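You operate a simulated robot arm through the tools that you are given. There is no shell and no other tool.

You are at the controls of a simulated robot arm. One attempt, no reset.

## Task
Brush the lint off the black sweater and zip it into the blue bag.
Fine: put the brush back on its mat. What is to be rubbed or washed off counts as gone when no trace of it is left.

The check looks at the end state, three seconds after you hand in, the way a careful person would. Anything else that was tipped, shoved, dropped, spilled or broken makes it a failure.

## Robot
A 6-joint arm with a two-finger gripper, fixed in place. Base frame: the origin is at the foot of the arm, x ahead of it, y to its left, z up; the work surface is at about z = 800. Units: mm, degrees, N and s.
Its first joint turns from -166.0 to 166.0 degrees. Payload 3.43 kg.
The TCP is the grasp point between the finger pads, 20 mm short of the fingertips. In the tool frame z runs along the fingers and y along their closing line. The gripper opens to 190 mm. The gripper's body begins 248 mm behind the TCP.
Orientation is told as [roll, pitch, yaw] about the base's x, y, z axes, in that order, counted from this pose: with the fingers straight down and closing along the base's y, the tool's x points along the base's -x, its y along +y and its z along -z.

## Interface
- The arm moves only by the tool step_arm. Its argument "increments" is text: rows parted by semicolons, each of 7 numbers parted by spaces: the turn, a rotation vector about the tool's x, y, z in degrees, then the shift along the tool's x, y, z in mm, then the gripper command, from -1 (shut) to 1 (fully open), values between in proportion. In form: rx ry rz x y z grip; .... A call has 1 to 20 rows; each row shifts and turns the commanded pose from where the row before left it, along the tool's axes as they then stand. A row lasts 0.2 s, in which the tool goes at most 50 mm and 8.6 degrees; a call with a longer step from one row to the next is refused whole, and so is a gripper value outside its range. Where a pose cannot be reached the arm comes as near as it can. A force on the tool above 40 N (or 10 N above the force at the start of the call, whichever is more), or a blocked arm, ends the call early, and 0.2 s more pass. The fingers move at their own pace (about 45 mm/s each) and stop on an object; they squeeze with about 27 N. The grip force told is the motor's: it shows also when the fingers shut on nothing. Time passes only in rows, and 0.2 s behind the last, so rows that do not move let the fingers close. It gives the time, the measured TCP pose, the force on the tool (base axes), the opening and the grip force at its end, in the units of the frame above (readings bear some noise), with the torque about the TCP (base axes, N m) and any sound that the robot's microphone picked up.
- Cameras (640 x 400 px; columns grow to the right, rows downward): "scene" is fixed at [402.3, 500.8, 1607.4]; the picture's right is [-0.21, -0.98, 0.00], its down [-0.87, 0.19, -0.46] and it looks along [0.45, -0.10, -0.89] (base axes); focal length 214 px, centre (320, 200). "wrist" rides on the gripper at [70, -8, -288] in the tool frame; the picture's right is [0.12, 0.99, 0.00], its down [-0.96, 0.12, -0.25] and it looks along [-0.25, 0.03, 0.97] (tool axes); focal length 261 px, centre (320, 200). There is no depth. A picture from a camera that has moved, and an enlarged one, comes with that camera's place and axes in the base frame and with its lens.
- snapshot(camera): a new picture of that camera. The clock stands still meanwhile.
- slide_trunk(by): slides the trunk up (or, below 0, down) by that many mm; the arm rides with it, the base frame stays. It gives what a move gives, with no picture.
- inspect(camera, box): a new picture of the part [left, top, right, bottom] of that camera's present view, enlarged. The clock stands still meanwhile.
- job_done(): hands the job in; it is judged then, once.

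Places have to be worked out from the pictures, the camera data and where the tool is seen. Open the gripper and draw the arm clear of the work before you hand the job in, unless the task says otherwise.

The tools are called after ">>>" as a command line: name --argument value ..., lists and objects as JSON in quotes. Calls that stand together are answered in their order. step_arm: Moves the arm, as the interface text tells. Its arguments: {"type":"object","properties":{"increments":{"type":"string"}},"required":["increments"]} The other tools are called the same way: slide_trunk (by) slides the trunk up or down; snapshot (camera) takes a picture; inspect (camera, box) takes an enlarged picture of a part of a camera's view; job_done () hands the job in.

At the start:

```text
clock: 0.0
position: [581.6, 96.2, 1339.7]
ee_rot: [-0.1, 0.0, 0.0]
contact_force: [0.2, 0.1, 0.8]
moment: [0.01, 0.01, 0.01]
opening: 189.8
gripper_force: 0.0
trunk travel left (down, up): [-175.0, 65.0]
```

scene: 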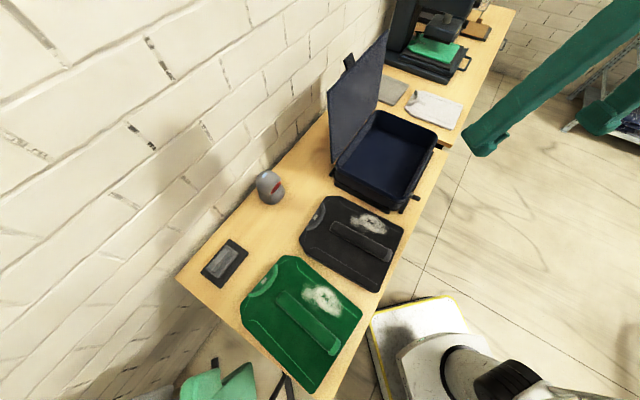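
wrist: 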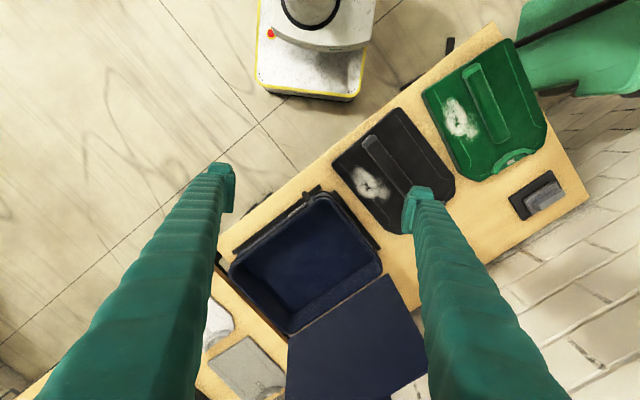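

I start by looking closer at the scene: the sweaters, the brush on its mat and the bag.

>>> inspect --camera "scene" --box '[170, 170, 430, 400]'

>>> inspect --camera "scene" --box '[300, 20, 520, 220]'

>>> inspect --camera "wrist" --box '[200, 20, 600, 270]'

>>> inspect --camera "wrist" --box '[180, 170, 460, 400]'

```text
1.74 times, centred on (300, 285) of scene
camera zoom: at [402.3, 500.8, 1607.4], right [-0.21, -0.98, 0.0], down [-0.87, 0.19, -0.46], along [0.45, -0.1, -0.89], focal length 373 px, centre (355, 52)
```

zoom: 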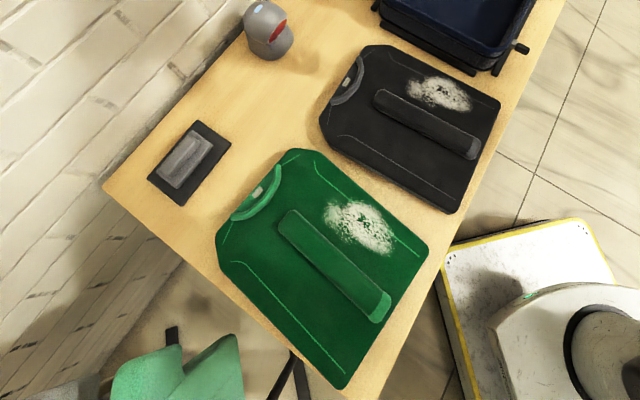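

```text
2.00 times, centred on (410, 120) of scene
camera zoom: at [402.3, 500.8, 1607.4], right [-0.21, -0.98, 0.0], down [-0.87, 0.19, -0.46], along [0.45, -0.1, -0.89], focal length 429 px, centre (140, 360)
```

zoom: 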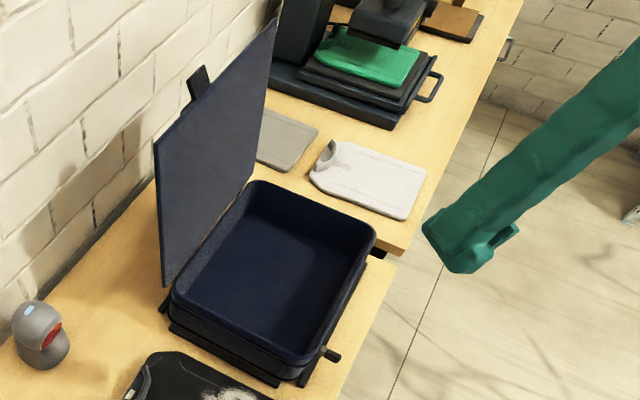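

```text
1.60 times, centred on (400, 145) of wrist
camera zoom: at [511.7, 86.7, 1626.1], right [-0.12, 0.99, 0.0], down [0.96, 0.12, 0.25], along [0.25, 0.03, -0.97], focal length 417 px, centre (192, 288)
```

zoom: 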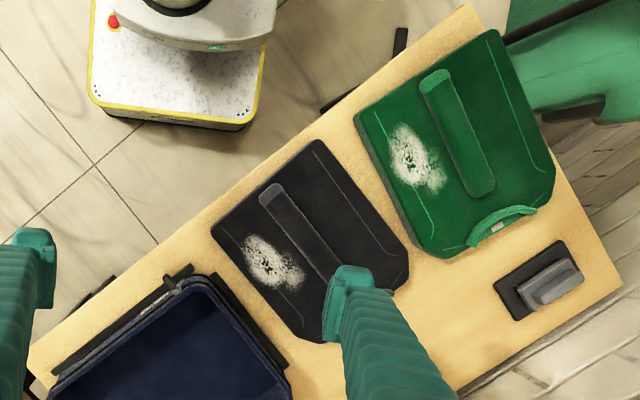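

```text
1.74 times, centred on (320, 285) of wrist
camera zoom: at [511.7, 86.7, 1626.1], right [-0.12, 0.99, 0.0], down [0.96, 0.12, 0.25], along [0.25, 0.03, -0.97], focal length 453 px, centre (320, 52)
```

zoom: 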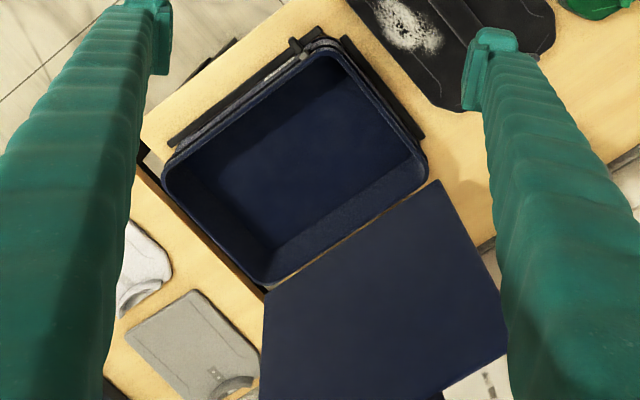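

The table runs at 45° to the base. I call u the direction away from the robot (0.707, 0.707) and w the direction along the table (0.707, -0.707). By my estimate the black sweater spans u 515–845, w 65–330, the brush is at u 1012, w -132, and the bag spans u 570–857, w 397–766. I'll turn the tool to yaw 45 and move over the brush side to look more closely.

>>> step_arm --increments "0 0 -7.5 0 0 0 1;0 0 -7.5 0 0 0 1;0 0 -7.5 0 0 0 1;0 0 -7.5 0 0 0 1;0 0 -7.5 0 0 0 1;0 0 -7.5 0 0 0 1;0 0 0 -25 40 0 1;0 0 0 -25 40 0 1;0 0 0 -25 40 0 1;0 0 0 -25 40 0 1;0 0 0 -25 40 0 1;0 0 0 -25 40 0 1;0 0 0 -25 40 0 1;0 0 0 -25 40 0 1;0 0 0 -25 40 0 1;0 0 0 -25 40 0 1;0 0 0 -10 0 0 1"

>>> snapshot --camera "wrist"

>>> snapshot --camera "scene"

```text
clock: 3.6
position: [475.9, 557.5, 1310.7]
ee_rot: [-0.1, -0.4, 45.0]
contact_force: [0.5, -0.2, -0.5]
moment: [-0.02, -0.03, -0.04]
opening: 190.0
gripper_force: 0.1
out of reach, approached as far as the arm can: row 14, 15, 16, 17
trunk travel left (down, up): [-175.0, 65.0]
```

```text
taken
camera wrist: at [430.7, 498.9, 1598.9], right [-0.79, 0.62, 0.0], down [0.6, 0.76, 0.25], along [0.16, 0.2, -0.97], focal length 261 px, centre (320, 200)
```

wrist: 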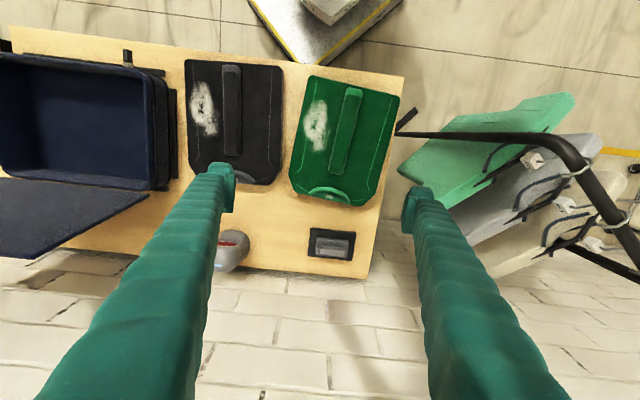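

```text
taken
```

scene: 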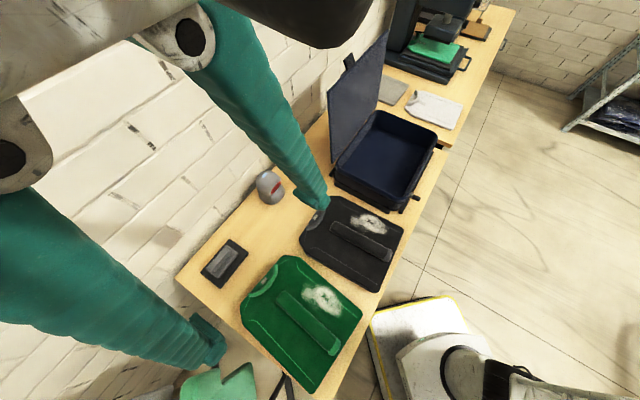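

The arm is at its reach limit at this height, and it should reach further lower down. I'll zoom in on the brush and its mat, and on the sweaters, in the wrist view.

>>> inspect --camera "wrist" --box '[280, 200, 400, 275]'

>>> inspect --camera "wrist" --box '[170, 50, 410, 200]'

>>> inspect --camera "wrist" --box '[0, 30, 220, 260]'

```text
5.33 times, centred on (340, 238) of wrist
camera zoom: at [430.7, 498.9, 1598.9], right [-0.79, 0.62, 0.0], down [0.6, 0.76, 0.25], along [0.16, 0.2, -0.97], focal length 1390 px, centre (213, 0)
```

zoom: 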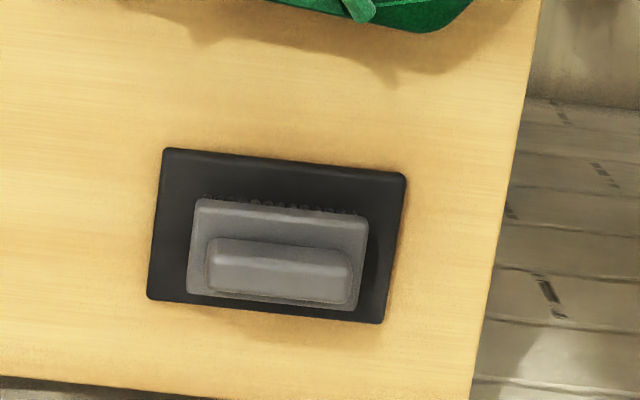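

```text
2.67 times, centred on (290, 125) of wrist
camera zoom: at [430.7, 498.9, 1598.9], right [-0.79, 0.62, 0.0], down [0.6, 0.76, 0.25], along [0.16, 0.2, -0.97], focal length 695 px, centre (400, 400)
```

zoom: 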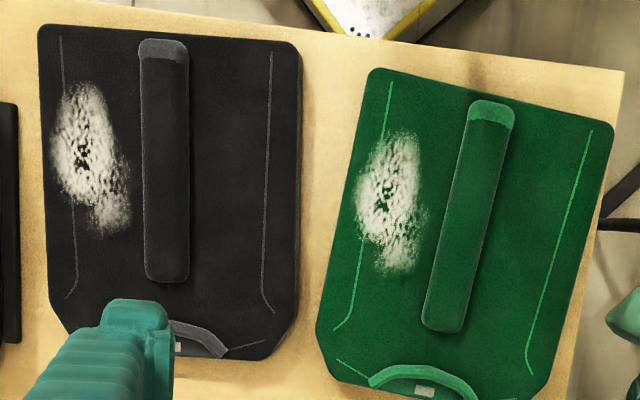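

```text
1.74 times, centred on (110, 145) of wrist
camera zoom: at [430.7, 498.9, 1598.9], right [-0.79, 0.62, 0.0], down [0.6, 0.76, 0.25], along [0.16, 0.2, -0.97], focal length 453 px, centre (685, 296)
```

zoom: 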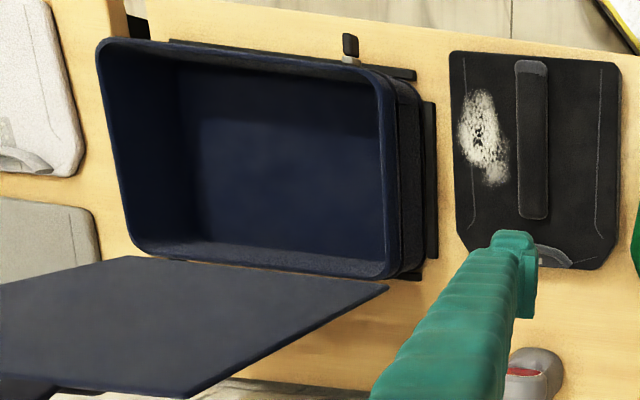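

The brush is a block with a narrower handle on top, both long along w, at about u 1007, w -128. I'll come lower and further out toward it for a close look before tilting the tool to extend reach.

>>> step_arm --increments "0 0 0 -10 12 40 1;0 0 0 -10 12 40 1;0 0 0 -10 12 40 1;0 0 0 -10 12 40 1;0 0 0 -10 12 40 1;0 0 0 -10 12 40 1;0 0 0 -20 0 0 1;0 0 0 -20 0 0 1;0 0 0 0 0 0 1"

>>> snapshot --camera "wrist"

>>> inspect --camera "wrist" --box '[260, 180, 420, 280]'

```text
clock: 5.6
position: [496.3, 677.7, 1072.3]
ee_rot: [0.0, -0.1, 45.0]
contact_force: [0.1, -0.1, 1.0]
moment: [-0.04, 0.02, 0.02]
opening: 190.1
gripper_force: 0.0
trunk travel left (down, up): [-175.0, 65.0]
```

```text
taken
camera wrist: at [453.5, 622.1, 1358.4], right [-0.79, 0.62, 0.0], down [0.6, 0.76, 0.25], along [0.15, 0.19, -0.97], focal length 261 px, centre (320, 200)
```

wrist: 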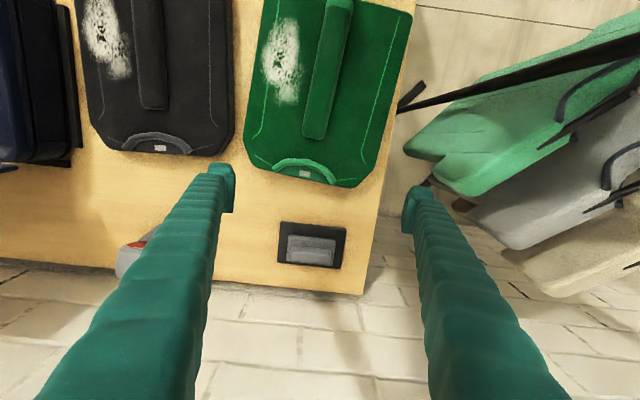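

```text
4.00 times, centred on (340, 230) of wrist
camera zoom: at [453.5, 622.1, 1358.4], right [-0.79, 0.62, 0.0], down [0.6, 0.76, 0.25], along [0.15, 0.19, -0.97], focal length 1043 px, centre (240, 80)
```

zoom: 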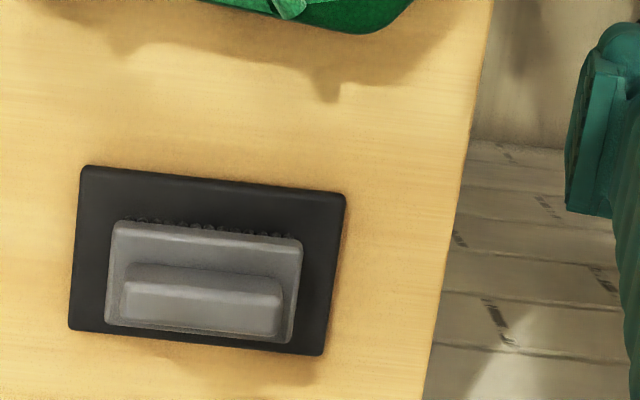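

The mat is centred at about u 1015, w -130. The brush body is about 100 × 60 mm, and its handle runs w -88 to -171 with its top near z 855. I'll tilt the tool 15° outward for reach and hover above the brush with the fingers open.

>>> step_arm --increments "0 -7.5 0 0 0 0 1;0 -7.5 0 0 0 0 1;0 0 0 -28.4 0.4 37 1;0 0 0 -28.4 0.4 37 1;0 0 0 -28.4 0.3 37 1;0 0 0 -28.4 0.3 37 1;0 0 0 -28.4 0.3 37 1;0 0 0 0 0 0 1"

>>> snapshot --camera "wrist"

>>> inspect --camera "wrist" --box '[210, 140, 430, 280]'

>>> snapshot --camera "scene"

```text
clock: 7.4
position: [627.5, 809.0, 928.0]
ee_rot: [-0.1, -14.9, 45.0]
contact_force: [0.5, -0.4, 0.0]
moment: [-0.05, 0.01, 0.02]
opening: 190.4
gripper_force: 0.0
trunk travel left (down, up): [-175.0, 65.0]
```

```text
taken
camera wrist: at [533.0, 702.0, 1187.5], right [-0.78, 0.62, -0.03], down [0.53, 0.69, 0.49], along [0.32, 0.37, -0.87], focal length 261 px, centre (320, 200)
```

wrist: 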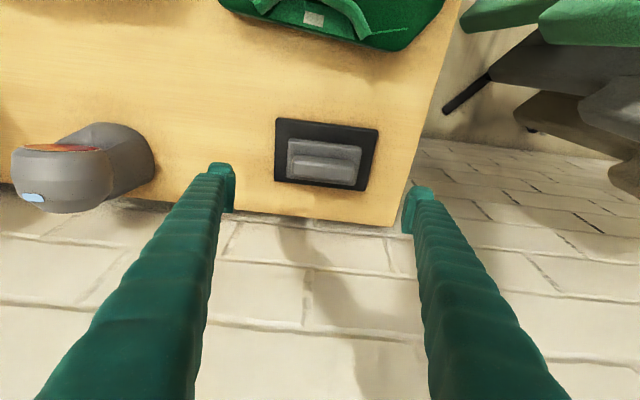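

```text
2.86 times, centred on (320, 210) of wrist
camera zoom: at [533.0, 702.0, 1187.5], right [-0.78, 0.62, -0.03], down [0.53, 0.69, 0.49], along [0.32, 0.37, -0.87], focal length 745 px, centre (320, 171)
```

zoom: 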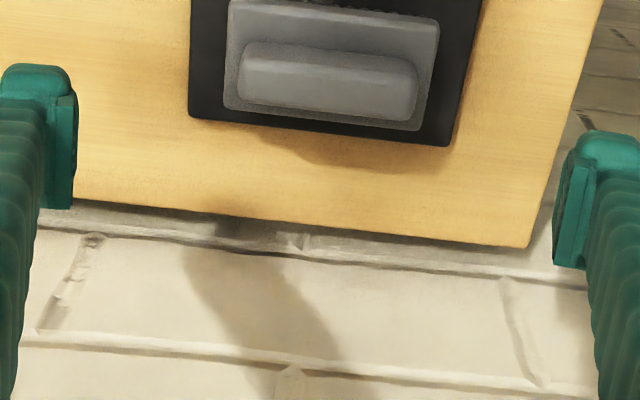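

```text
taken
```

scene: 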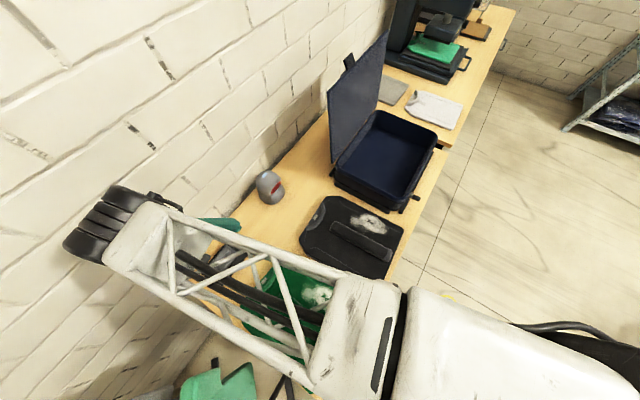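

The brush is centred under the gripper (handle u 1005–1023, w -88 to -171, top about 860). I'll go down to z 861 with the fingers outside the handle ends, then check before closing.

>>> step_arm --increments "0 0 0 6.7 0.4 21.3 1;0 0 0 6.7 0.4 21.3 1;0 0 0 6.8 0.4 21.3 0.5;0 0 0 0 0 0 0.2;0 0 0 0 0 0 0.2"

>>> inspect --camera "wrist" --box '[220, 140, 420, 265]'

```text
clock: 8.6
position: [623.4, 806.1, 864.3]
ee_rot: [0.0, -14.9, 45.0]
contact_force: [0.1, -1.3, -0.3]
moment: [0.03, -0.02, -0.03]
opening: 120.6
gripper_force: 0.3
trunk travel left (down, up): [-175.0, 65.0]
```

```text
3.20 times, centred on (320, 202) of wrist
camera zoom: at [529.8, 699.7, 1121.8], right [-0.78, 0.62, -0.03], down [0.53, 0.69, 0.49], along [0.32, 0.37, -0.87], focal length 834 px, centre (320, 192)
```

zoom: 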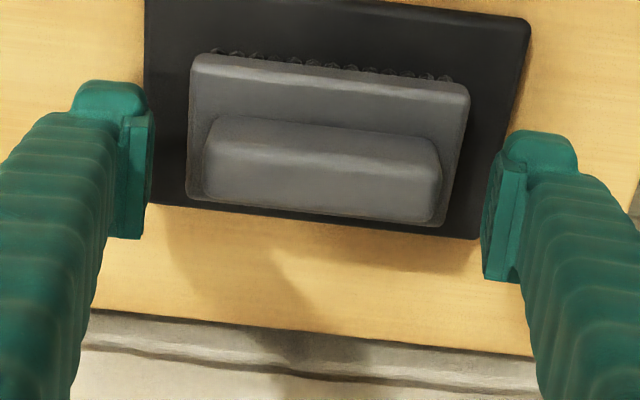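

The pads flank the handle ends as intended. I'll lower 4 mm more and close on the handle.

>>> step_arm --increments "0 0 0 1 0 3.9 0.2;0 0 0 0 0 0 -1;0 0 0 0 0 0 -1;0 0 0 0 0 0 -1;0 0 0 0 0 0 -1;0 0 0 0 0 0 -1"

>>> inspect --camera "wrist" --box '[220, 140, 420, 265]'

```text
clock: 10.0
position: [624.6, 808.2, 860.3]
ee_rot: [0.1, -15.1, 45.1]
contact_force: [3.1, 2.6, 23.7]
moment: [-0.05, -0.02, -0.05]
opening: 84.4
gripper_force: 26.4
trunk travel left (down, up): [-175.0, 65.0]
```

```text
3.20 times, centred on (320, 202) of wrist
camera zoom: at [529.7, 700.2, 1119.3], right [-0.78, 0.62, -0.03], down [0.53, 0.69, 0.49], along [0.33, 0.37, -0.87], focal length 834 px, centre (320, 192)
```

zoom: 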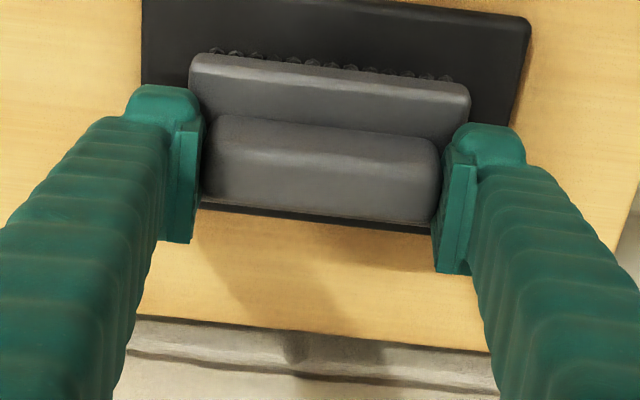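

The handle is held (opening 84.4, 26 N), with some downward load on the body ledge. I'll lift gently in small steps and watch the force.

>>> step_arm --increments "0 0 0 -0.8 0 -2.9 -1;0 0 0 -1.3 0 -4.8 -1;0 0 0 -2.6 0 -9.7 -1;0 0 0 0 0 0 -1"

>>> inspect --camera "wrist" --box '[220, 140, 420, 265]'

```text
clock: 11.0
position: [623.9, 808.5, 876.2]
ee_rot: [0.1, -14.9, 45.0]
contact_force: [-0.1, 0.3, 0.5]
moment: [0.03, 0.02, 0.0]
opening: 84.1
gripper_force: 26.3
trunk travel left (down, up): [-175.0, 65.0]
```

```text
3.20 times, centred on (320, 202) of wrist
camera zoom: at [529.4, 701.1, 1135.2], right [-0.78, 0.62, -0.03], down [0.53, 0.69, 0.49], along [0.32, 0.36, -0.87], focal length 834 px, centre (320, 192)
```

zoom: 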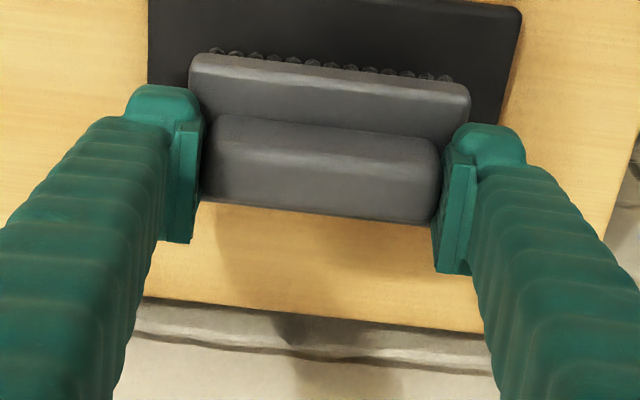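

The brush is held firmly and lifted off the mat; it hasn't shifted in the grip. I'll raise it, carry it over the black sweater at a safe height, and look at the lint from there.

>>> step_arm --increments "0 0 0 25 0 -35.7 -1;0 0 0 25 0 -35.7 -1;0 0 0 25 0 -35.7 -1;0 0 0 27.5 -38.2 -7.4 -1;0 0 0 27.5 -38.2 -7.4 -1;0 0 0 27.5 -38.2 -7.4 -1;0 0 0 27.5 -38.2 -7.4 -1;0 0 0 27.5 -38.2 -7.4 -1;0 0 0 27.5 -38.2 -7.4 -1;0 0 0 27.5 -38.2 -7.4 -1;0 0 0 27.5 -38.2 -7.4 -1;0 0 0 27.5 -38.2 -7.4 -1;0 0 0 27.5 -38.2 -7.4 -1;0 0 0 27.5 -38.2 -7.4 -1;0 0 0 0 0 0 -1"

>>> snapshot --camera "wrist"

>>> snapshot --camera "scene"

```text
clock: 14.2
position: [627.6, 219.0, 961.0]
ee_rot: [-0.1, -15.0, 45.0]
contact_force: [-0.4, 0.1, -1.2]
moment: [-0.07, 0.0, -0.03]
opening: 84.4
gripper_force: 26.8
trunk travel left (down, up): [-175.0, 65.0]
```

```text
taken
camera wrist: at [533.4, 111.5, 1220.0], right [-0.78, 0.62, -0.03], down [0.53, 0.69, 0.49], along [0.32, 0.37, -0.87], focal length 261 px, centre (320, 200)
```

wrist: 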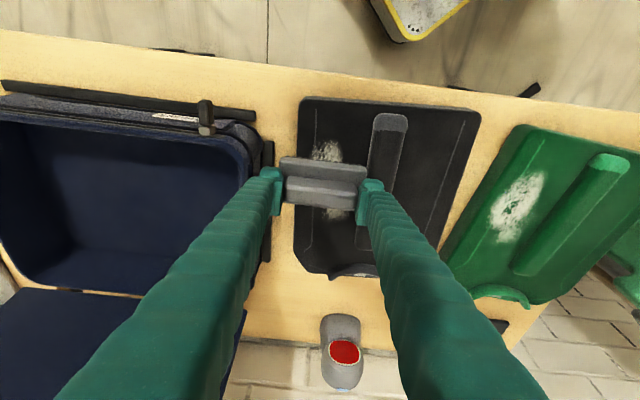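

```text
taken
```

scene: 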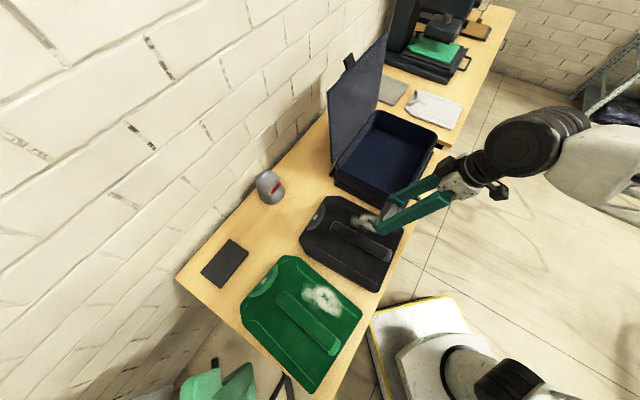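

The lint lies left of the sleeve strip, partly under the brush. I'll zoom in to get the strip and lint limits before lowering.

>>> inspect --camera "wrist" --box '[250, 80, 500, 290]'

>>> inspect --camera "scene" --box '[290, 180, 440, 300]'

>>> inspect --camera "wrist" --box '[0, 60, 290, 290]'

```text
1.90 times, centred on (375, 185) of wrist
camera zoom: at [533.4, 111.5, 1220.0], right [-0.78, 0.62, -0.03], down [0.53, 0.69, 0.49], along [0.32, 0.37, -0.87], focal length 496 px, centre (215, 229)
```

zoom: 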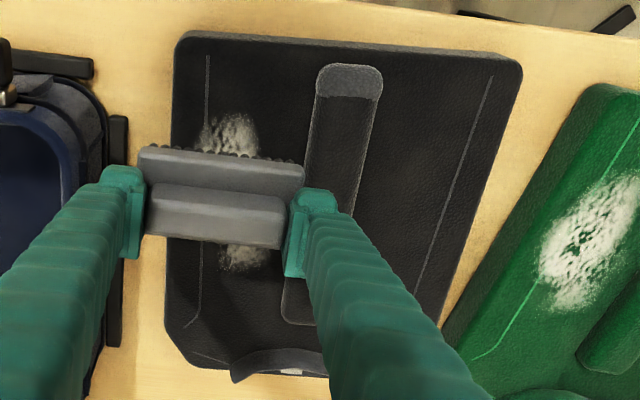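

```text
3.33 times, centred on (365, 240) of scene
camera zoom: at [402.3, 500.8, 1607.4], right [-0.21, -0.98, 0.0], down [-0.87, 0.19, -0.46], along [0.45, -0.1, -0.89], focal length 715 px, centre (170, 67)
```

zoom: 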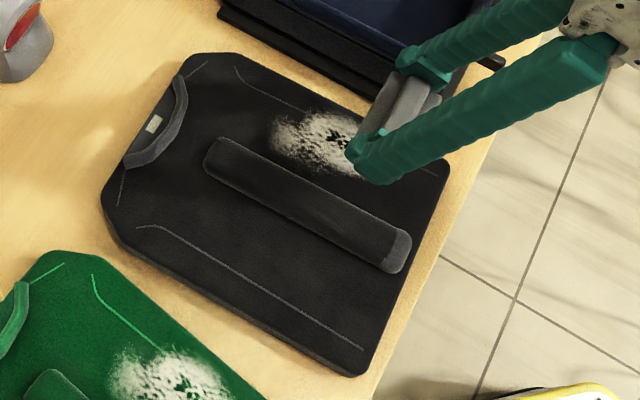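

```text
1.74 times, centred on (145, 175) of wrist
camera zoom: at [533.4, 111.5, 1220.0], right [-0.78, 0.62, -0.03], down [0.53, 0.69, 0.49], along [0.32, 0.37, -0.87], focal length 453 px, centre (624, 244)
```

zoom: 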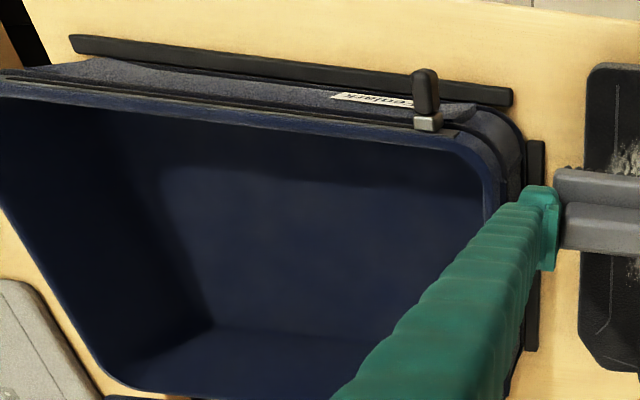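

The sweater is turned about 3.4° from the table axes, with the strip's left edge running from w≈219 (u 549) to w≈206 (u 764). I'll move the brush to the near end of the lint with its right side just clear of the strip, and lower it to about 10 mm above the cloth.

>>> step_arm --increments "0 0 0 33.8 6.45 22.5 -1;0 0 0 33.8 6.45 22.5 -1;0 0 0 1.6 0 5.8 -1;0 0 0 1.6 0 5.8 -1;0 0 0 0 0 0 -1"

>>> inspect --camera "wrist" --box '[230, 130, 450, 270]'

>>> inspect --camera "scene" --box '[290, 180, 440, 300]'

```text
clock: 15.4
position: [580.1, 189.6, 889.3]
ee_rot: [0.0, -15.0, 45.0]
contact_force: [-0.5, -0.2, -0.3]
moment: [-0.01, 0.0, 0.0]
opening: 84.2
gripper_force: 27.2
trunk travel left (down, up): [-175.0, 65.0]
```

```text
2.86 times, centred on (340, 200) of wrist
camera zoom: at [487.3, 82.0, 1148.4], right [-0.78, 0.62, -0.03], down [0.53, 0.69, 0.49], along [0.32, 0.37, -0.87], focal length 745 px, centre (263, 200)
```

zoom: 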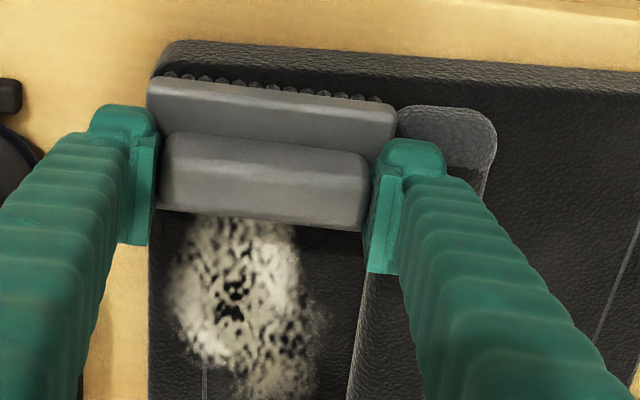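

```text
3.33 times, centred on (365, 240) of scene
camera zoom: at [402.3, 500.8, 1607.4], right [-0.21, -0.98, 0.0], down [-0.87, 0.19, -0.46], along [0.45, -0.1, -0.89], focal length 715 px, centre (170, 67)
```

zoom: 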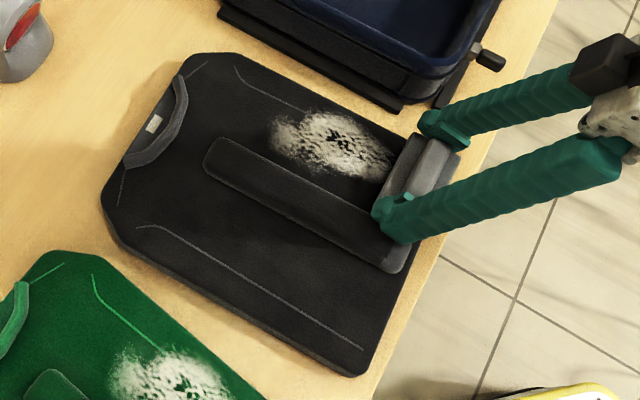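

The brush lines up with the lint column and sits about 10 mm above the cloth. I'll lower it in small steps and watch the force for contact.

>>> step_arm --increments "0 0 0 0.5 0 1.93 -1;0 0 0 0.5 0 1.93 -1;0 0 0 0.5 0 1.93 -1;0 0 0 0 0 0 -1"

```text
clock: 16.1
position: [581.4, 189.7, 888.0]
ee_rot: [-0.2, -15.3, 45.0]
contact_force: [-11.6, -4.3, 27.0]
moment: [-0.19, 0.91, 0.09]
opening: 84.2
gripper_force: 27.1
trunk travel left (down, up): [-175.0, 65.0]
stopped in row 3: the force on the tool passed its limit at 44 N (the readings are from after the stop); the commanded pose is now the measured one
```

Contact came at z≈888, so the cloth top is near z 831. I'll back off slightly for a light press and check the force.

>>> step_arm --increments "0 0 0 -0.3 0 -1 -1;0 0 0 0 0 0 -1"

>>> inspect --camera "wrist" --box '[230, 130, 450, 270]'

```text
clock: 16.7
position: [581.2, 189.7, 889.8]
ee_rot: [-0.3, -15.2, 45.0]
contact_force: [-9.2, -7.6, 22.2]
moment: [-0.23, 0.53, 0.05]
opening: 84.6
gripper_force: 27.4
trunk travel left (down, up): [-175.0, 65.0]
```

```text
2.86 times, centred on (340, 200) of wrist
camera zoom: at [486.9, 82.2, 1146.9], right [-0.78, 0.62, -0.03], down [0.53, 0.69, 0.49], along [0.33, 0.37, -0.87], focal length 745 px, centre (263, 200)
```

zoom: 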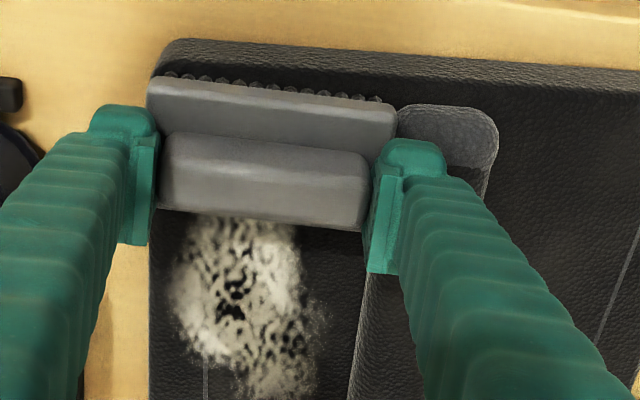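

Still about 22 N. I'll raise another 1.5 mm to lighten the press.

>>> step_arm --increments "0 0 0 -0.4 0 -1.5 -1;0 0 0 0 0 0 -1"

```text
clock: 17.3
position: [581.1, 190.9, 889.4]
ee_rot: [-0.1, -15.2, 45.0]
contact_force: [0.0, -0.5, -1.1]
moment: [-0.01, -0.04, 0.02]
opening: 84.2
gripper_force: 27.5
trunk travel left (down, up): [-175.0, 65.0]
```

Contact lies between these two settings (about 20 N/mm). I'll correct the tilt by 0.2°, lower 0.9 mm and read the force.

>>> step_arm --increments "0 0.2 0 0.2 0 0.9 -1;0 0 0 0 0 0 -1"

```text
clock: 17.9
position: [581.7, 189.8, 889.7]
ee_rot: [-0.1, -15.0, 45.0]
contact_force: [-0.9, -0.3, -0.3]
moment: [-0.01, 0.04, 0.01]
opening: 84.2
gripper_force: 26.8
trunk travel left (down, up): [-175.0, 65.0]
```

>>> step_arm --increments "0 0 0 0.2 0 0.8 -1;0 0 0 0 0 0 -1"

```text
clock: 18.5
position: [582.2, 191.1, 888.8]
ee_rot: [-0.2, -15.0, 45.1]
contact_force: [-1.8, 1.2, 8.9]
moment: [0.35, 0.07, 0.05]
opening: 84.5
gripper_force: 27.0
trunk travel left (down, up): [-175.0, 65.0]
```

A press of 9 N is suitable. I'll start sweeping along the sweater away from me in a short segment, then check.

>>> step_arm --increments "0 0 0 -11.59 0.7 3.11 -1;0 0 0 -11.59 0.7 3.11 -1;0 0 0 -11.59 0.7 3.11 -1;0 0 0 -11.59 0.7 3.11 -1;0 0 0 0 0 0 -1"

>>> inspect --camera "wrist" --box '[210, 80, 450, 270]'

>>> inspect --camera "scene" --box '[290, 180, 440, 300]'

```text
clock: 19.7
position: [613.7, 226.2, 888.3]
ee_rot: [-0.2, -15.2, 45.0]
contact_force: [-6.7, -10.8, 25.4]
moment: [0.02, 0.28, 0.05]
opening: 84.2
gripper_force: 26.6
trunk travel left (down, up): [-175.0, 65.0]
```

```text
2.11 times, centred on (330, 175) of wrist
camera zoom: at [519.5, 118.8, 1147.4], right [-0.78, 0.62, -0.03], down [0.53, 0.69, 0.49], along [0.33, 0.36, -0.87], focal length 549 px, centre (299, 253)
```

zoom: 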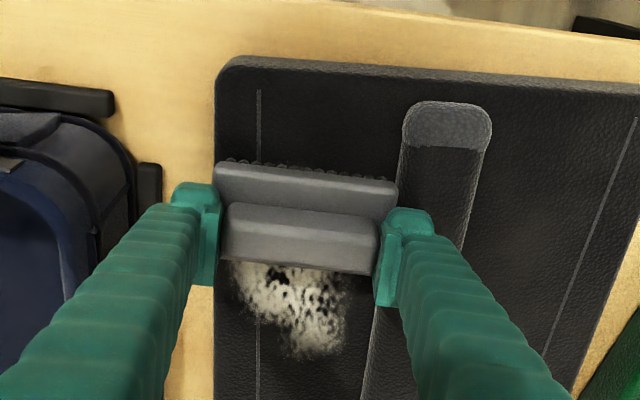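

```text
3.33 times, centred on (365, 240) of scene
camera zoom: at [402.3, 500.8, 1607.4], right [-0.21, -0.98, 0.0], down [-0.87, 0.19, -0.46], along [0.45, -0.1, -0.89], focal length 715 px, centre (170, 67)
```

zoom: 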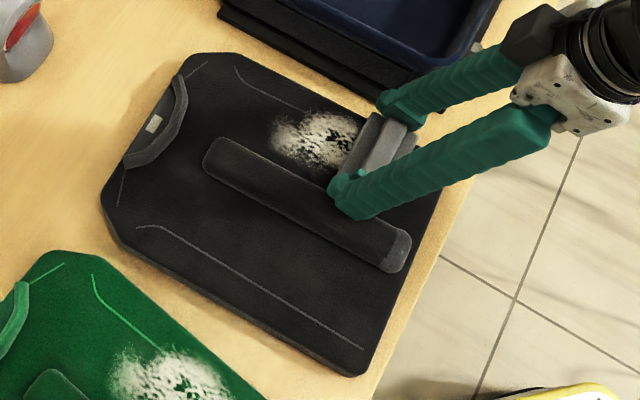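

It works: the cloth behind the brush is clean and the sweater hasn't moved. I'll ease off 0.7 mm and sweep on.

>>> step_arm --increments "0 0 0 -0.2 0 -0.7 -1;0 0 0 -11.59 0.7 3.11 -1;0 0 0 -11.59 0.7 3.11 -1;0 0 0 -11.59 0.7 3.11 -1;0 0 0 -11.59 0.7 3.11 -1;0 0 0 -11.59 0.7 3.11 -1;0 0 0 0 0 0 -1"

```text
clock: 21.3
position: [653.8, 272.1, 888.7]
ee_rot: [-0.1, -15.0, 45.0]
contact_force: [0.8, -4.4, 1.4]
moment: [0.0, 0.0, 0.21]
opening: 84.5
gripper_force: 26.5
trunk travel left (down, up): [-175.0, 65.0]
```

The press has dropped to about 1 N, so I'll lower 0.6 mm and continue the sweep to the far end of the lint.

>>> step_arm --increments "0 0 0 0.15 0 0.6 -1;0 0 0 -11.59 0.7 3.11 -1;0 0 0 -11.59 0.7 3.11 -1;0 0 0 -11.59 0.7 3.11 -1;0 0 0 -11.59 0.7 3.11 -1;0 0 0 0 0 0 -1"

>>> inspect --camera "wrist" --box '[210, 80, 450, 270]'

```text
clock: 22.7
position: [686.7, 307.0, 888.7]
ee_rot: [-0.1, -15.0, 45.0]
contact_force: [-2.0, -10.0, 12.5]
moment: [0.04, 0.19, 0.4]
opening: 84.4
gripper_force: 26.9
trunk travel left (down, up): [-175.0, 65.0]
```

```text
2.11 times, centred on (330, 175) of wrist
camera zoom: at [592.2, 199.7, 1147.6], right [-0.78, 0.62, -0.03], down [0.53, 0.69, 0.49], along [0.33, 0.36, -0.87], focal length 549 px, centre (299, 253)
```

zoom: 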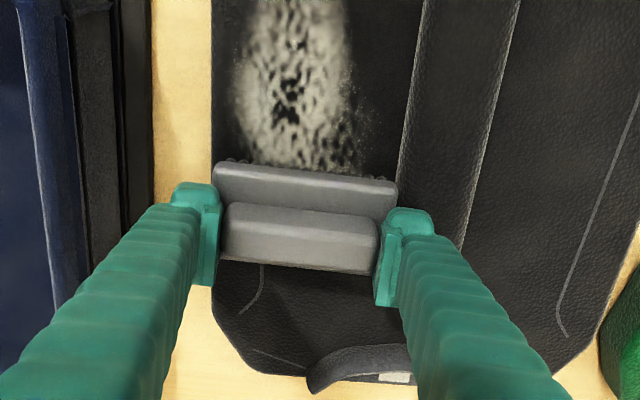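

Lint is still visible behind the brush here. I'll check the scene view to see whether it has thinned or not been touched.

>>> inspect --camera "scene" --box '[290, 180, 440, 300]'

>>> inspect --camera "wrist" --box '[200, 0, 420, 180]'

```text
3.33 times, centred on (365, 240) of scene
camera zoom: at [402.3, 500.8, 1607.4], right [-0.21, -0.98, 0.0], down [-0.87, 0.19, -0.46], along [0.45, -0.1, -0.89], focal length 715 px, centre (170, 67)
```

zoom: 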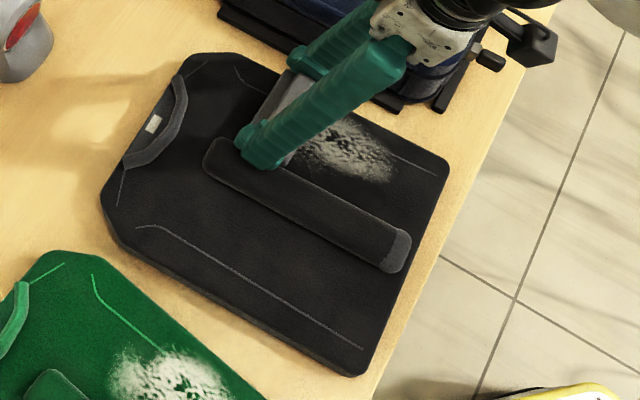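

```text
2.22 times, centred on (310, 90) of wrist
camera zoom: at [592.2, 199.7, 1147.6], right [-0.78, 0.62, -0.03], down [0.53, 0.69, 0.49], along [0.33, 0.36, -0.87], focal length 579 px, centre (342, 444)
```

zoom: 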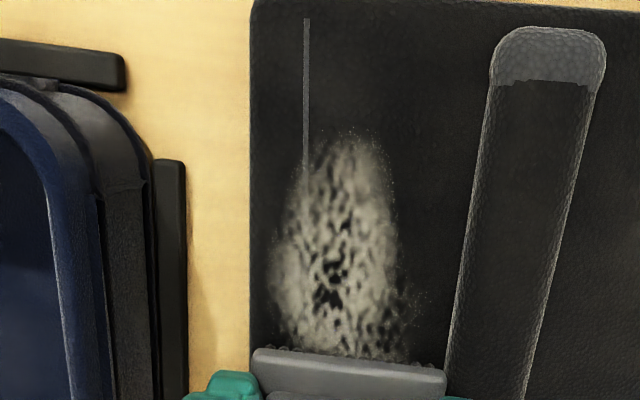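

The lint is thinning — it's clearly greyer than before — so it goes gradually with repeated strokes. I'll keep stroking back and forth over u 540–745 with the same light press.

>>> step_arm --increments "0 0 0 -14.49 0.9 3.88 -1;0 0 0 -14.49 0.9 3.88 -1;0 0 0 -14.49 0.9 3.88 -1;0 0 0 14.49 -0.9 -3.88 -1;0 0 0 14.49 -0.9 -3.88 -1;0 0 0 14.49 -0.9 -3.88 -1;0 0 0 14.49 -0.9 -3.88 -1;0 0 0 14.49 -0.9 -3.88 -1;0 0 0 14.49 -0.9 -3.88 -1;0 0 0 0 0 0 -1"

```text
clock: 24.9
position: [656.8, 274.0, 889.1]
ee_rot: [-0.1, -14.9, 45.0]
contact_force: [2.9, 2.5, 19.7]
moment: [0.24, 0.22, 0.06]
opening: 84.1
gripper_force: 26.9
trunk travel left (down, up): [-175.0, 65.0]
```

19.7 N in good contact. I'll continue the return stroke to the near end.

>>> step_arm --increments "0 0 0 14.49 -0.9 -3.95 -1;0 0 0 14.49 -0.9 -3.95 -1;0 0 0 14.49 -0.9 -3.95 -1;0 0 0 14.49 -0.9 -3.95 -1;0 0 0 14.49 -0.9 -3.88 -1;0 0 0 14.49 -0.9 -3.88 -1;0 0 0 14.49 -0.9 -3.88 -1;0 0 0 0 0 0 -1"

>>> inspect --camera "wrist" --box '[210, 120, 450, 290]'

>>> inspect --camera "scene" --box '[290, 180, 440, 300]'

```text
clock: 26.7
position: [586.4, 194.2, 889.8]
ee_rot: [-0.1, -14.8, 45.0]
contact_force: [0.8, -0.3, -1.0]
moment: [0.02, 0.03, 0.05]
opening: 84.3
gripper_force: 26.4
trunk travel left (down, up): [-175.0, 65.0]
```

```text
2.35 times, centred on (330, 205) of wrist
camera zoom: at [492.5, 86.4, 1147.9], right [-0.78, 0.62, -0.03], down [0.53, 0.69, 0.49], along [0.32, 0.36, -0.87], focal length 613 px, centre (296, 188)
```

zoom: 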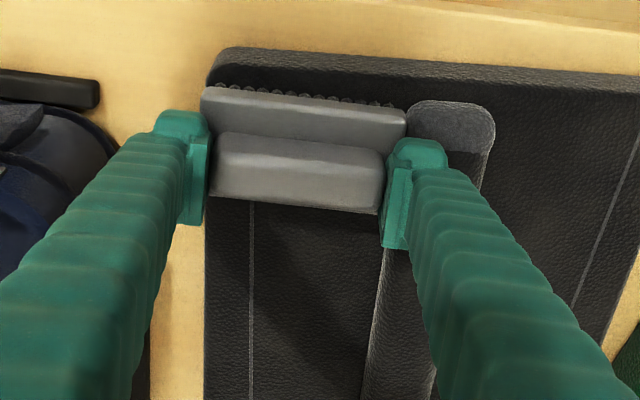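

```text
3.33 times, centred on (365, 240) of scene
camera zoom: at [402.3, 500.8, 1607.4], right [-0.21, -0.98, 0.0], down [-0.87, 0.19, -0.46], along [0.45, -0.1, -0.89], focal length 715 px, centre (170, 67)
```

zoom: 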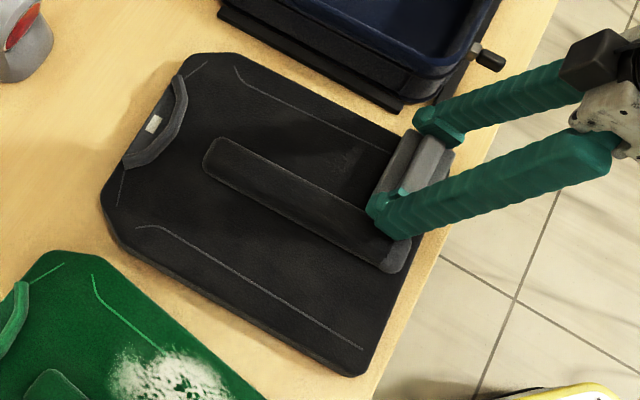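

Nearly all gone, with a faint trace perhaps near the middle. Contact was lost at the near end, so I'll lower about 1 mm and make another full pass.

>>> step_arm --increments "0 0 0 0.25 0 0.95 -1;0 0 0 0 0 0 -1"

```text
clock: 27.3
position: [586.1, 193.9, 889.2]
ee_rot: [-0.1, -15.0, 45.0]
contact_force: [0.4, -2.4, 8.1]
moment: [-0.03, 0.33, 0.05]
opening: 84.2
gripper_force: 26.8
trunk travel left (down, up): [-175.0, 65.0]
```

8 N contact. I'll do the full pass: slightly back, then forward along the whole lint area.

>>> step_arm --increments "0 0 0 14.49 -0.9 -3.88 -1;0 0 0 -14.49 0.9 3.88 -1;0 0 0 -14.49 0.9 3.88 -1;0 0 0 -14.49 0.9 3.86 -1;0 0 0 -14.49 0.9 3.86 -1;0 0 0 -14.49 0.9 3.86 -1;0 0 0 -14.49 0.9 3.88 -1;0 0 0 -14.49 0.9 3.88 -1;0 0 0 0 0 0 -1"

```text
clock: 28.0
position: [591.1, 198.0, 887.9]
ee_rot: [-0.2, -15.2, 45.0]
contact_force: [-1.7, -5.4, 23.1]
moment: [0.12, 0.7, -0.03]
opening: 84.3
gripper_force: 27.2
trunk travel left (down, up): [-175.0, 65.0]
stopped in row 3: the force on the tool passed its limit at 42 N (the readings are from after the stop); the commanded pose is now the measured one
```

The force spiked to 42 N at this spot. I'll ease up a little, restore the tilt and continue forward in a shorter segment.

>>> step_arm --increments "0 0.2 0 -0.25 0 -0.9 -1;0 0 0 0 0 0 -1"

```text
clock: 28.6
position: [591.1, 198.9, 888.7]
ee_rot: [-0.3, -14.9, 45.0]
contact_force: [5.7, 1.7, 19.8]
moment: [0.57, -0.17, -0.13]
opening: 84.7
gripper_force: 26.8
trunk travel left (down, up): [-175.0, 65.0]
```

>>> step_arm --increments "0 0 0 -0.08 0 -0.3 -1;0 0 0 -11.59 0.7 3.1 -1;0 0 0 -11.59 0.7 3.1 -1;0 0 0 -11.59 0.7 3.1 -1;0 0 0 -11.59 0.7 3.1 -1;0 0 0 -11.59 0.7 3.1 -1;0 0 0 0 0 0 -1"

```text
clock: 30.2
position: [629.2, 244.3, 888.9]
ee_rot: [-0.2, -14.9, 45.0]
contact_force: [-5.2, -7.5, 18.3]
moment: [0.07, 0.48, 0.23]
opening: 84.3
gripper_force: 27.6
trunk travel left (down, up): [-175.0, 65.0]
```

The contact is steady at 18 N. I'll continue forward to the far end.

>>> step_arm --increments "0 0 0 -11.59 0.7 3.08 -1;0 0 0 -11.59 0.7 3.08 -1;0 0 0 -11.59 0.7 3.1 -1;0 0 0 -11.59 0.7 3.1 -1;0 0 0 -11.59 0.7 3.1 -1;0 0 0 -11.59 0.7 3.1 -1;0 0 0 0 0 0 -1"

>>> inspect --camera "wrist" --box '[200, 0, 440, 200]'

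>>> inspect --camera "scene" --box '[290, 180, 440, 300]'

```text
clock: 31.8
position: [677.4, 297.4, 888.5]
ee_rot: [-0.2, -14.8, 45.0]
contact_force: [-1.9, -2.3, 9.5]
moment: [0.2, 0.22, 0.12]
opening: 84.2
gripper_force: 26.4
trunk travel left (down, up): [-175.0, 65.0]
```

```text
2.00 times, centred on (320, 100) of wrist
camera zoom: at [584.5, 190.9, 1147.9], right [-0.78, 0.62, -0.03], down [0.53, 0.7, 0.49], along [0.32, 0.36, -0.87], focal length 521 px, centre (320, 400)
```

zoom: 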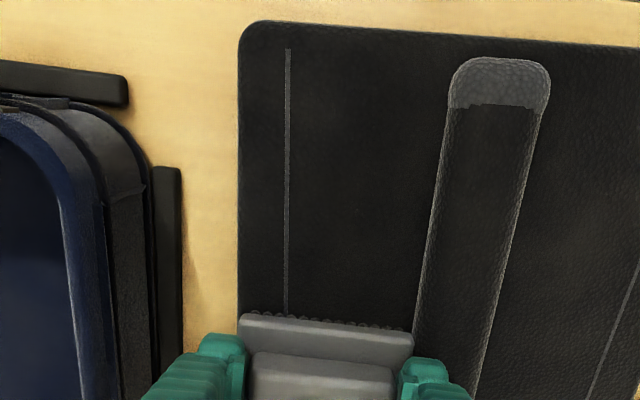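

```text
3.33 times, centred on (365, 240) of scene
camera zoom: at [402.3, 500.8, 1607.4], right [-0.21, -0.98, 0.0], down [-0.87, 0.19, -0.46], along [0.45, -0.1, -0.89], focal length 715 px, centre (170, 67)
```

zoom: 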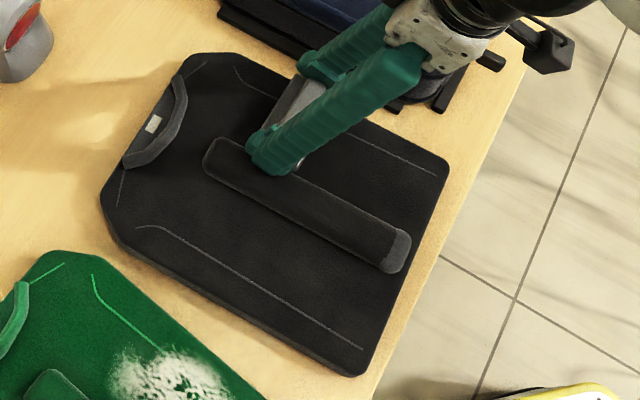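

The cloth behind the brush looks clean. I'll finish the far end and make a return pass shifted 6 mm to the left to catch any stray specks.

>>> step_arm --increments "0 0 0 -11.59 0.7 3.08 -1;0 0 0 -11.59 0.7 3.1 -1;0 0 0 -11.59 0.7 3.1 -1;0 0 0 -11.59 0.7 3.1 -1;0 0 0 0 -6 0 -1;0 0 0 11.59 -0.7 -3.1 -1;0 0 0 11.59 -0.7 -3.1 -1;0 0 0 11.59 -0.7 -3.1 -1;0 0 0 11.59 -0.7 -3.1 -1;0 0 0 11.59 -0.7 -3.1 -1;0 0 0 0 0 0 -1"

```text
clock: 34.2
position: [674.5, 283.9, 888.3]
ee_rot: [-0.2, -14.7, 45.1]
contact_force: [2.7, 3.7, 20.5]
moment: [0.23, 0.19, -0.03]
opening: 84.1
gripper_force: 27.4
trunk travel left (down, up): [-175.0, 65.0]
```

>>> step_arm --increments "0 0 0 11.59 -0.7 -3.12 -1;0 0 0 11.59 -0.7 -3.12 -1;0 0 0 11.59 -0.7 -3.12 -1;0 0 0 11.59 -0.7 -3.12 -1;0 0 0 11.59 -0.7 -3.12 -1;0 0 0 11.59 -0.7 -3.12 -1;0 0 0 0 0 0 -1"

```text
clock: 35.7
position: [626.9, 231.2, 889.1]
ee_rot: [-0.2, -15.1, 45.0]
contact_force: [-6.1, 3.5, 17.1]
moment: [0.0, 0.88, -0.14]
opening: 84.5
gripper_force: 26.9
trunk travel left (down, up): [-175.0, 65.0]
stopped in row 7: the force on the tool passed its limit at 42 N (the readings are from after the stop); the commanded pose is now the measured one
```

The force limit tripped again at u≈607. I'll ease up 0.8 mm and finish the stroke to the near end.

>>> step_arm --increments "0 0 0 -0.2 0 -0.8 -1;0 0 0 11.59 -0.7 -3.14 -1;0 0 0 11.59 -0.7 -3.12 -1;0 0 0 11.59 -0.7 -3.12 -1;0 0 0 11.59 -0.7 -3.12 -1;0 0 0 0 0 0 -1"

```text
clock: 37.1
position: [593.5, 196.4, 889.4]
ee_rot: [-0.2, -14.9, 45.1]
contact_force: [-0.9, 0.0, 6.5]
moment: [0.11, 0.4, -0.01]
opening: 84.1
gripper_force: 27.3
trunk travel left (down, up): [-175.0, 65.0]
```

Light contact to the end. I'll make one last small stroke, lift the brush clear and inspect the cloth.

>>> step_arm --increments "0 0 0 11.59 -0.7 -3.12 -1;0 0 0 -10 0 -37 -1;0 0 0 -10 0 -37 -1;0 0 0 0 0 0 -1"

>>> inspect --camera "wrist" --box '[200, 100, 440, 300]'

>>> inspect --camera "scene" --box '[310, 190, 430, 280]'

```text
clock: 38.1
position: [584.6, 186.4, 964.7]
ee_rot: [-0.2, -14.9, 45.0]
contact_force: [-0.6, -0.1, 0.2]
moment: [-0.03, 0.01, -0.01]
opening: 84.3
gripper_force: 26.7
trunk travel left (down, up): [-175.0, 65.0]
```

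```text
2.00 times, centred on (320, 200) of wrist
camera zoom: at [491.9, 80.4, 1224.2], right [-0.78, 0.62, -0.03], down [0.53, 0.7, 0.49], along [0.32, 0.36, -0.87], focal length 521 px, centre (320, 200)
```

zoom: 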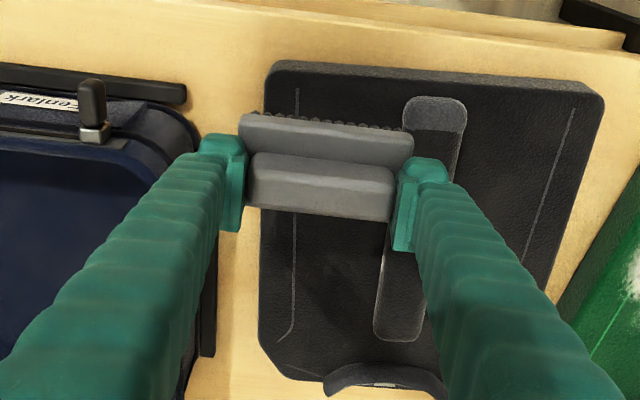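

```text
4.44 times, centred on (370, 235) of scene
camera zoom: at [402.3, 500.8, 1607.4], right [-0.21, -0.98, 0.0], down [-0.87, 0.19, -0.46], along [0.45, -0.1, -0.89], focal length 953 px, centre (98, 44)
```

zoom: 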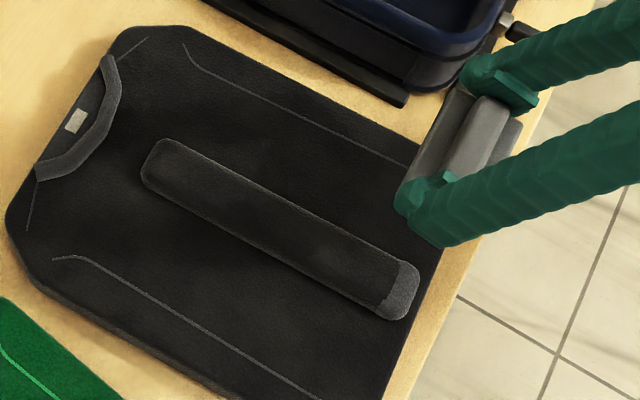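

The cloth looks clean. I'll carry the brush back toward its mat, pausing partway to view the cleaned area unobstructed.

>>> step_arm --increments "0 0 0 -34.8 31.7 9.3 -1;0 0 0 -34.8 31.7 9.3 -1;0 0 0 -34.8 31.7 9.3 -1;0 0 0 -34.8 31.7 9.3 -1;0 0 0 -34.8 31.7 9.3 -1;0 0 0 -34.8 31.7 9.3 -1;0 0 0 -34.8 31.7 9.3 -1;0 0 0 0 0 0 -1"

>>> snapshot --camera "wrist"

>>> inspect --camera "scene" --box '[310, 190, 430, 280]'

```text
clock: 39.9
position: [607.9, 521.4, 963.1]
ee_rot: [-0.1, -14.8, 45.0]
contact_force: [0.3, -0.1, -1.3]
moment: [0.02, 0.02, 0.0]
opening: 84.3
gripper_force: 27.4
trunk travel left (down, up): [-175.0, 65.0]
```

```text
taken
camera wrist: at [513.8, 415.9, 1222.7], right [-0.78, 0.62, -0.03], down [0.53, 0.7, 0.49], along [0.32, 0.36, -0.87], focal length 261 px, centre (320, 200)
```

wrist: 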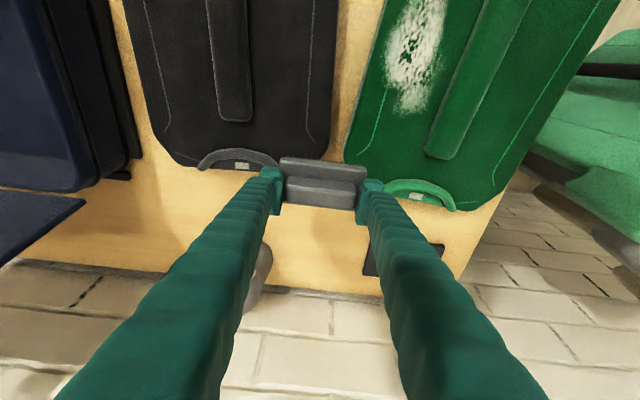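

```text
4.44 times, centred on (370, 235) of scene
camera zoom: at [402.3, 500.8, 1607.4], right [-0.21, -0.98, 0.0], down [-0.87, 0.19, -0.46], along [0.45, -0.1, -0.89], focal length 953 px, centre (98, 44)
```

zoom: 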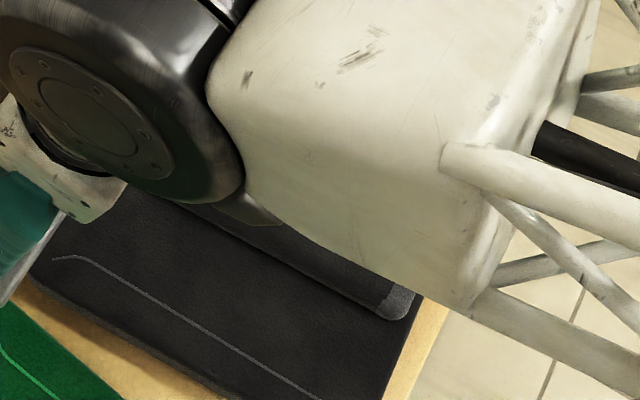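

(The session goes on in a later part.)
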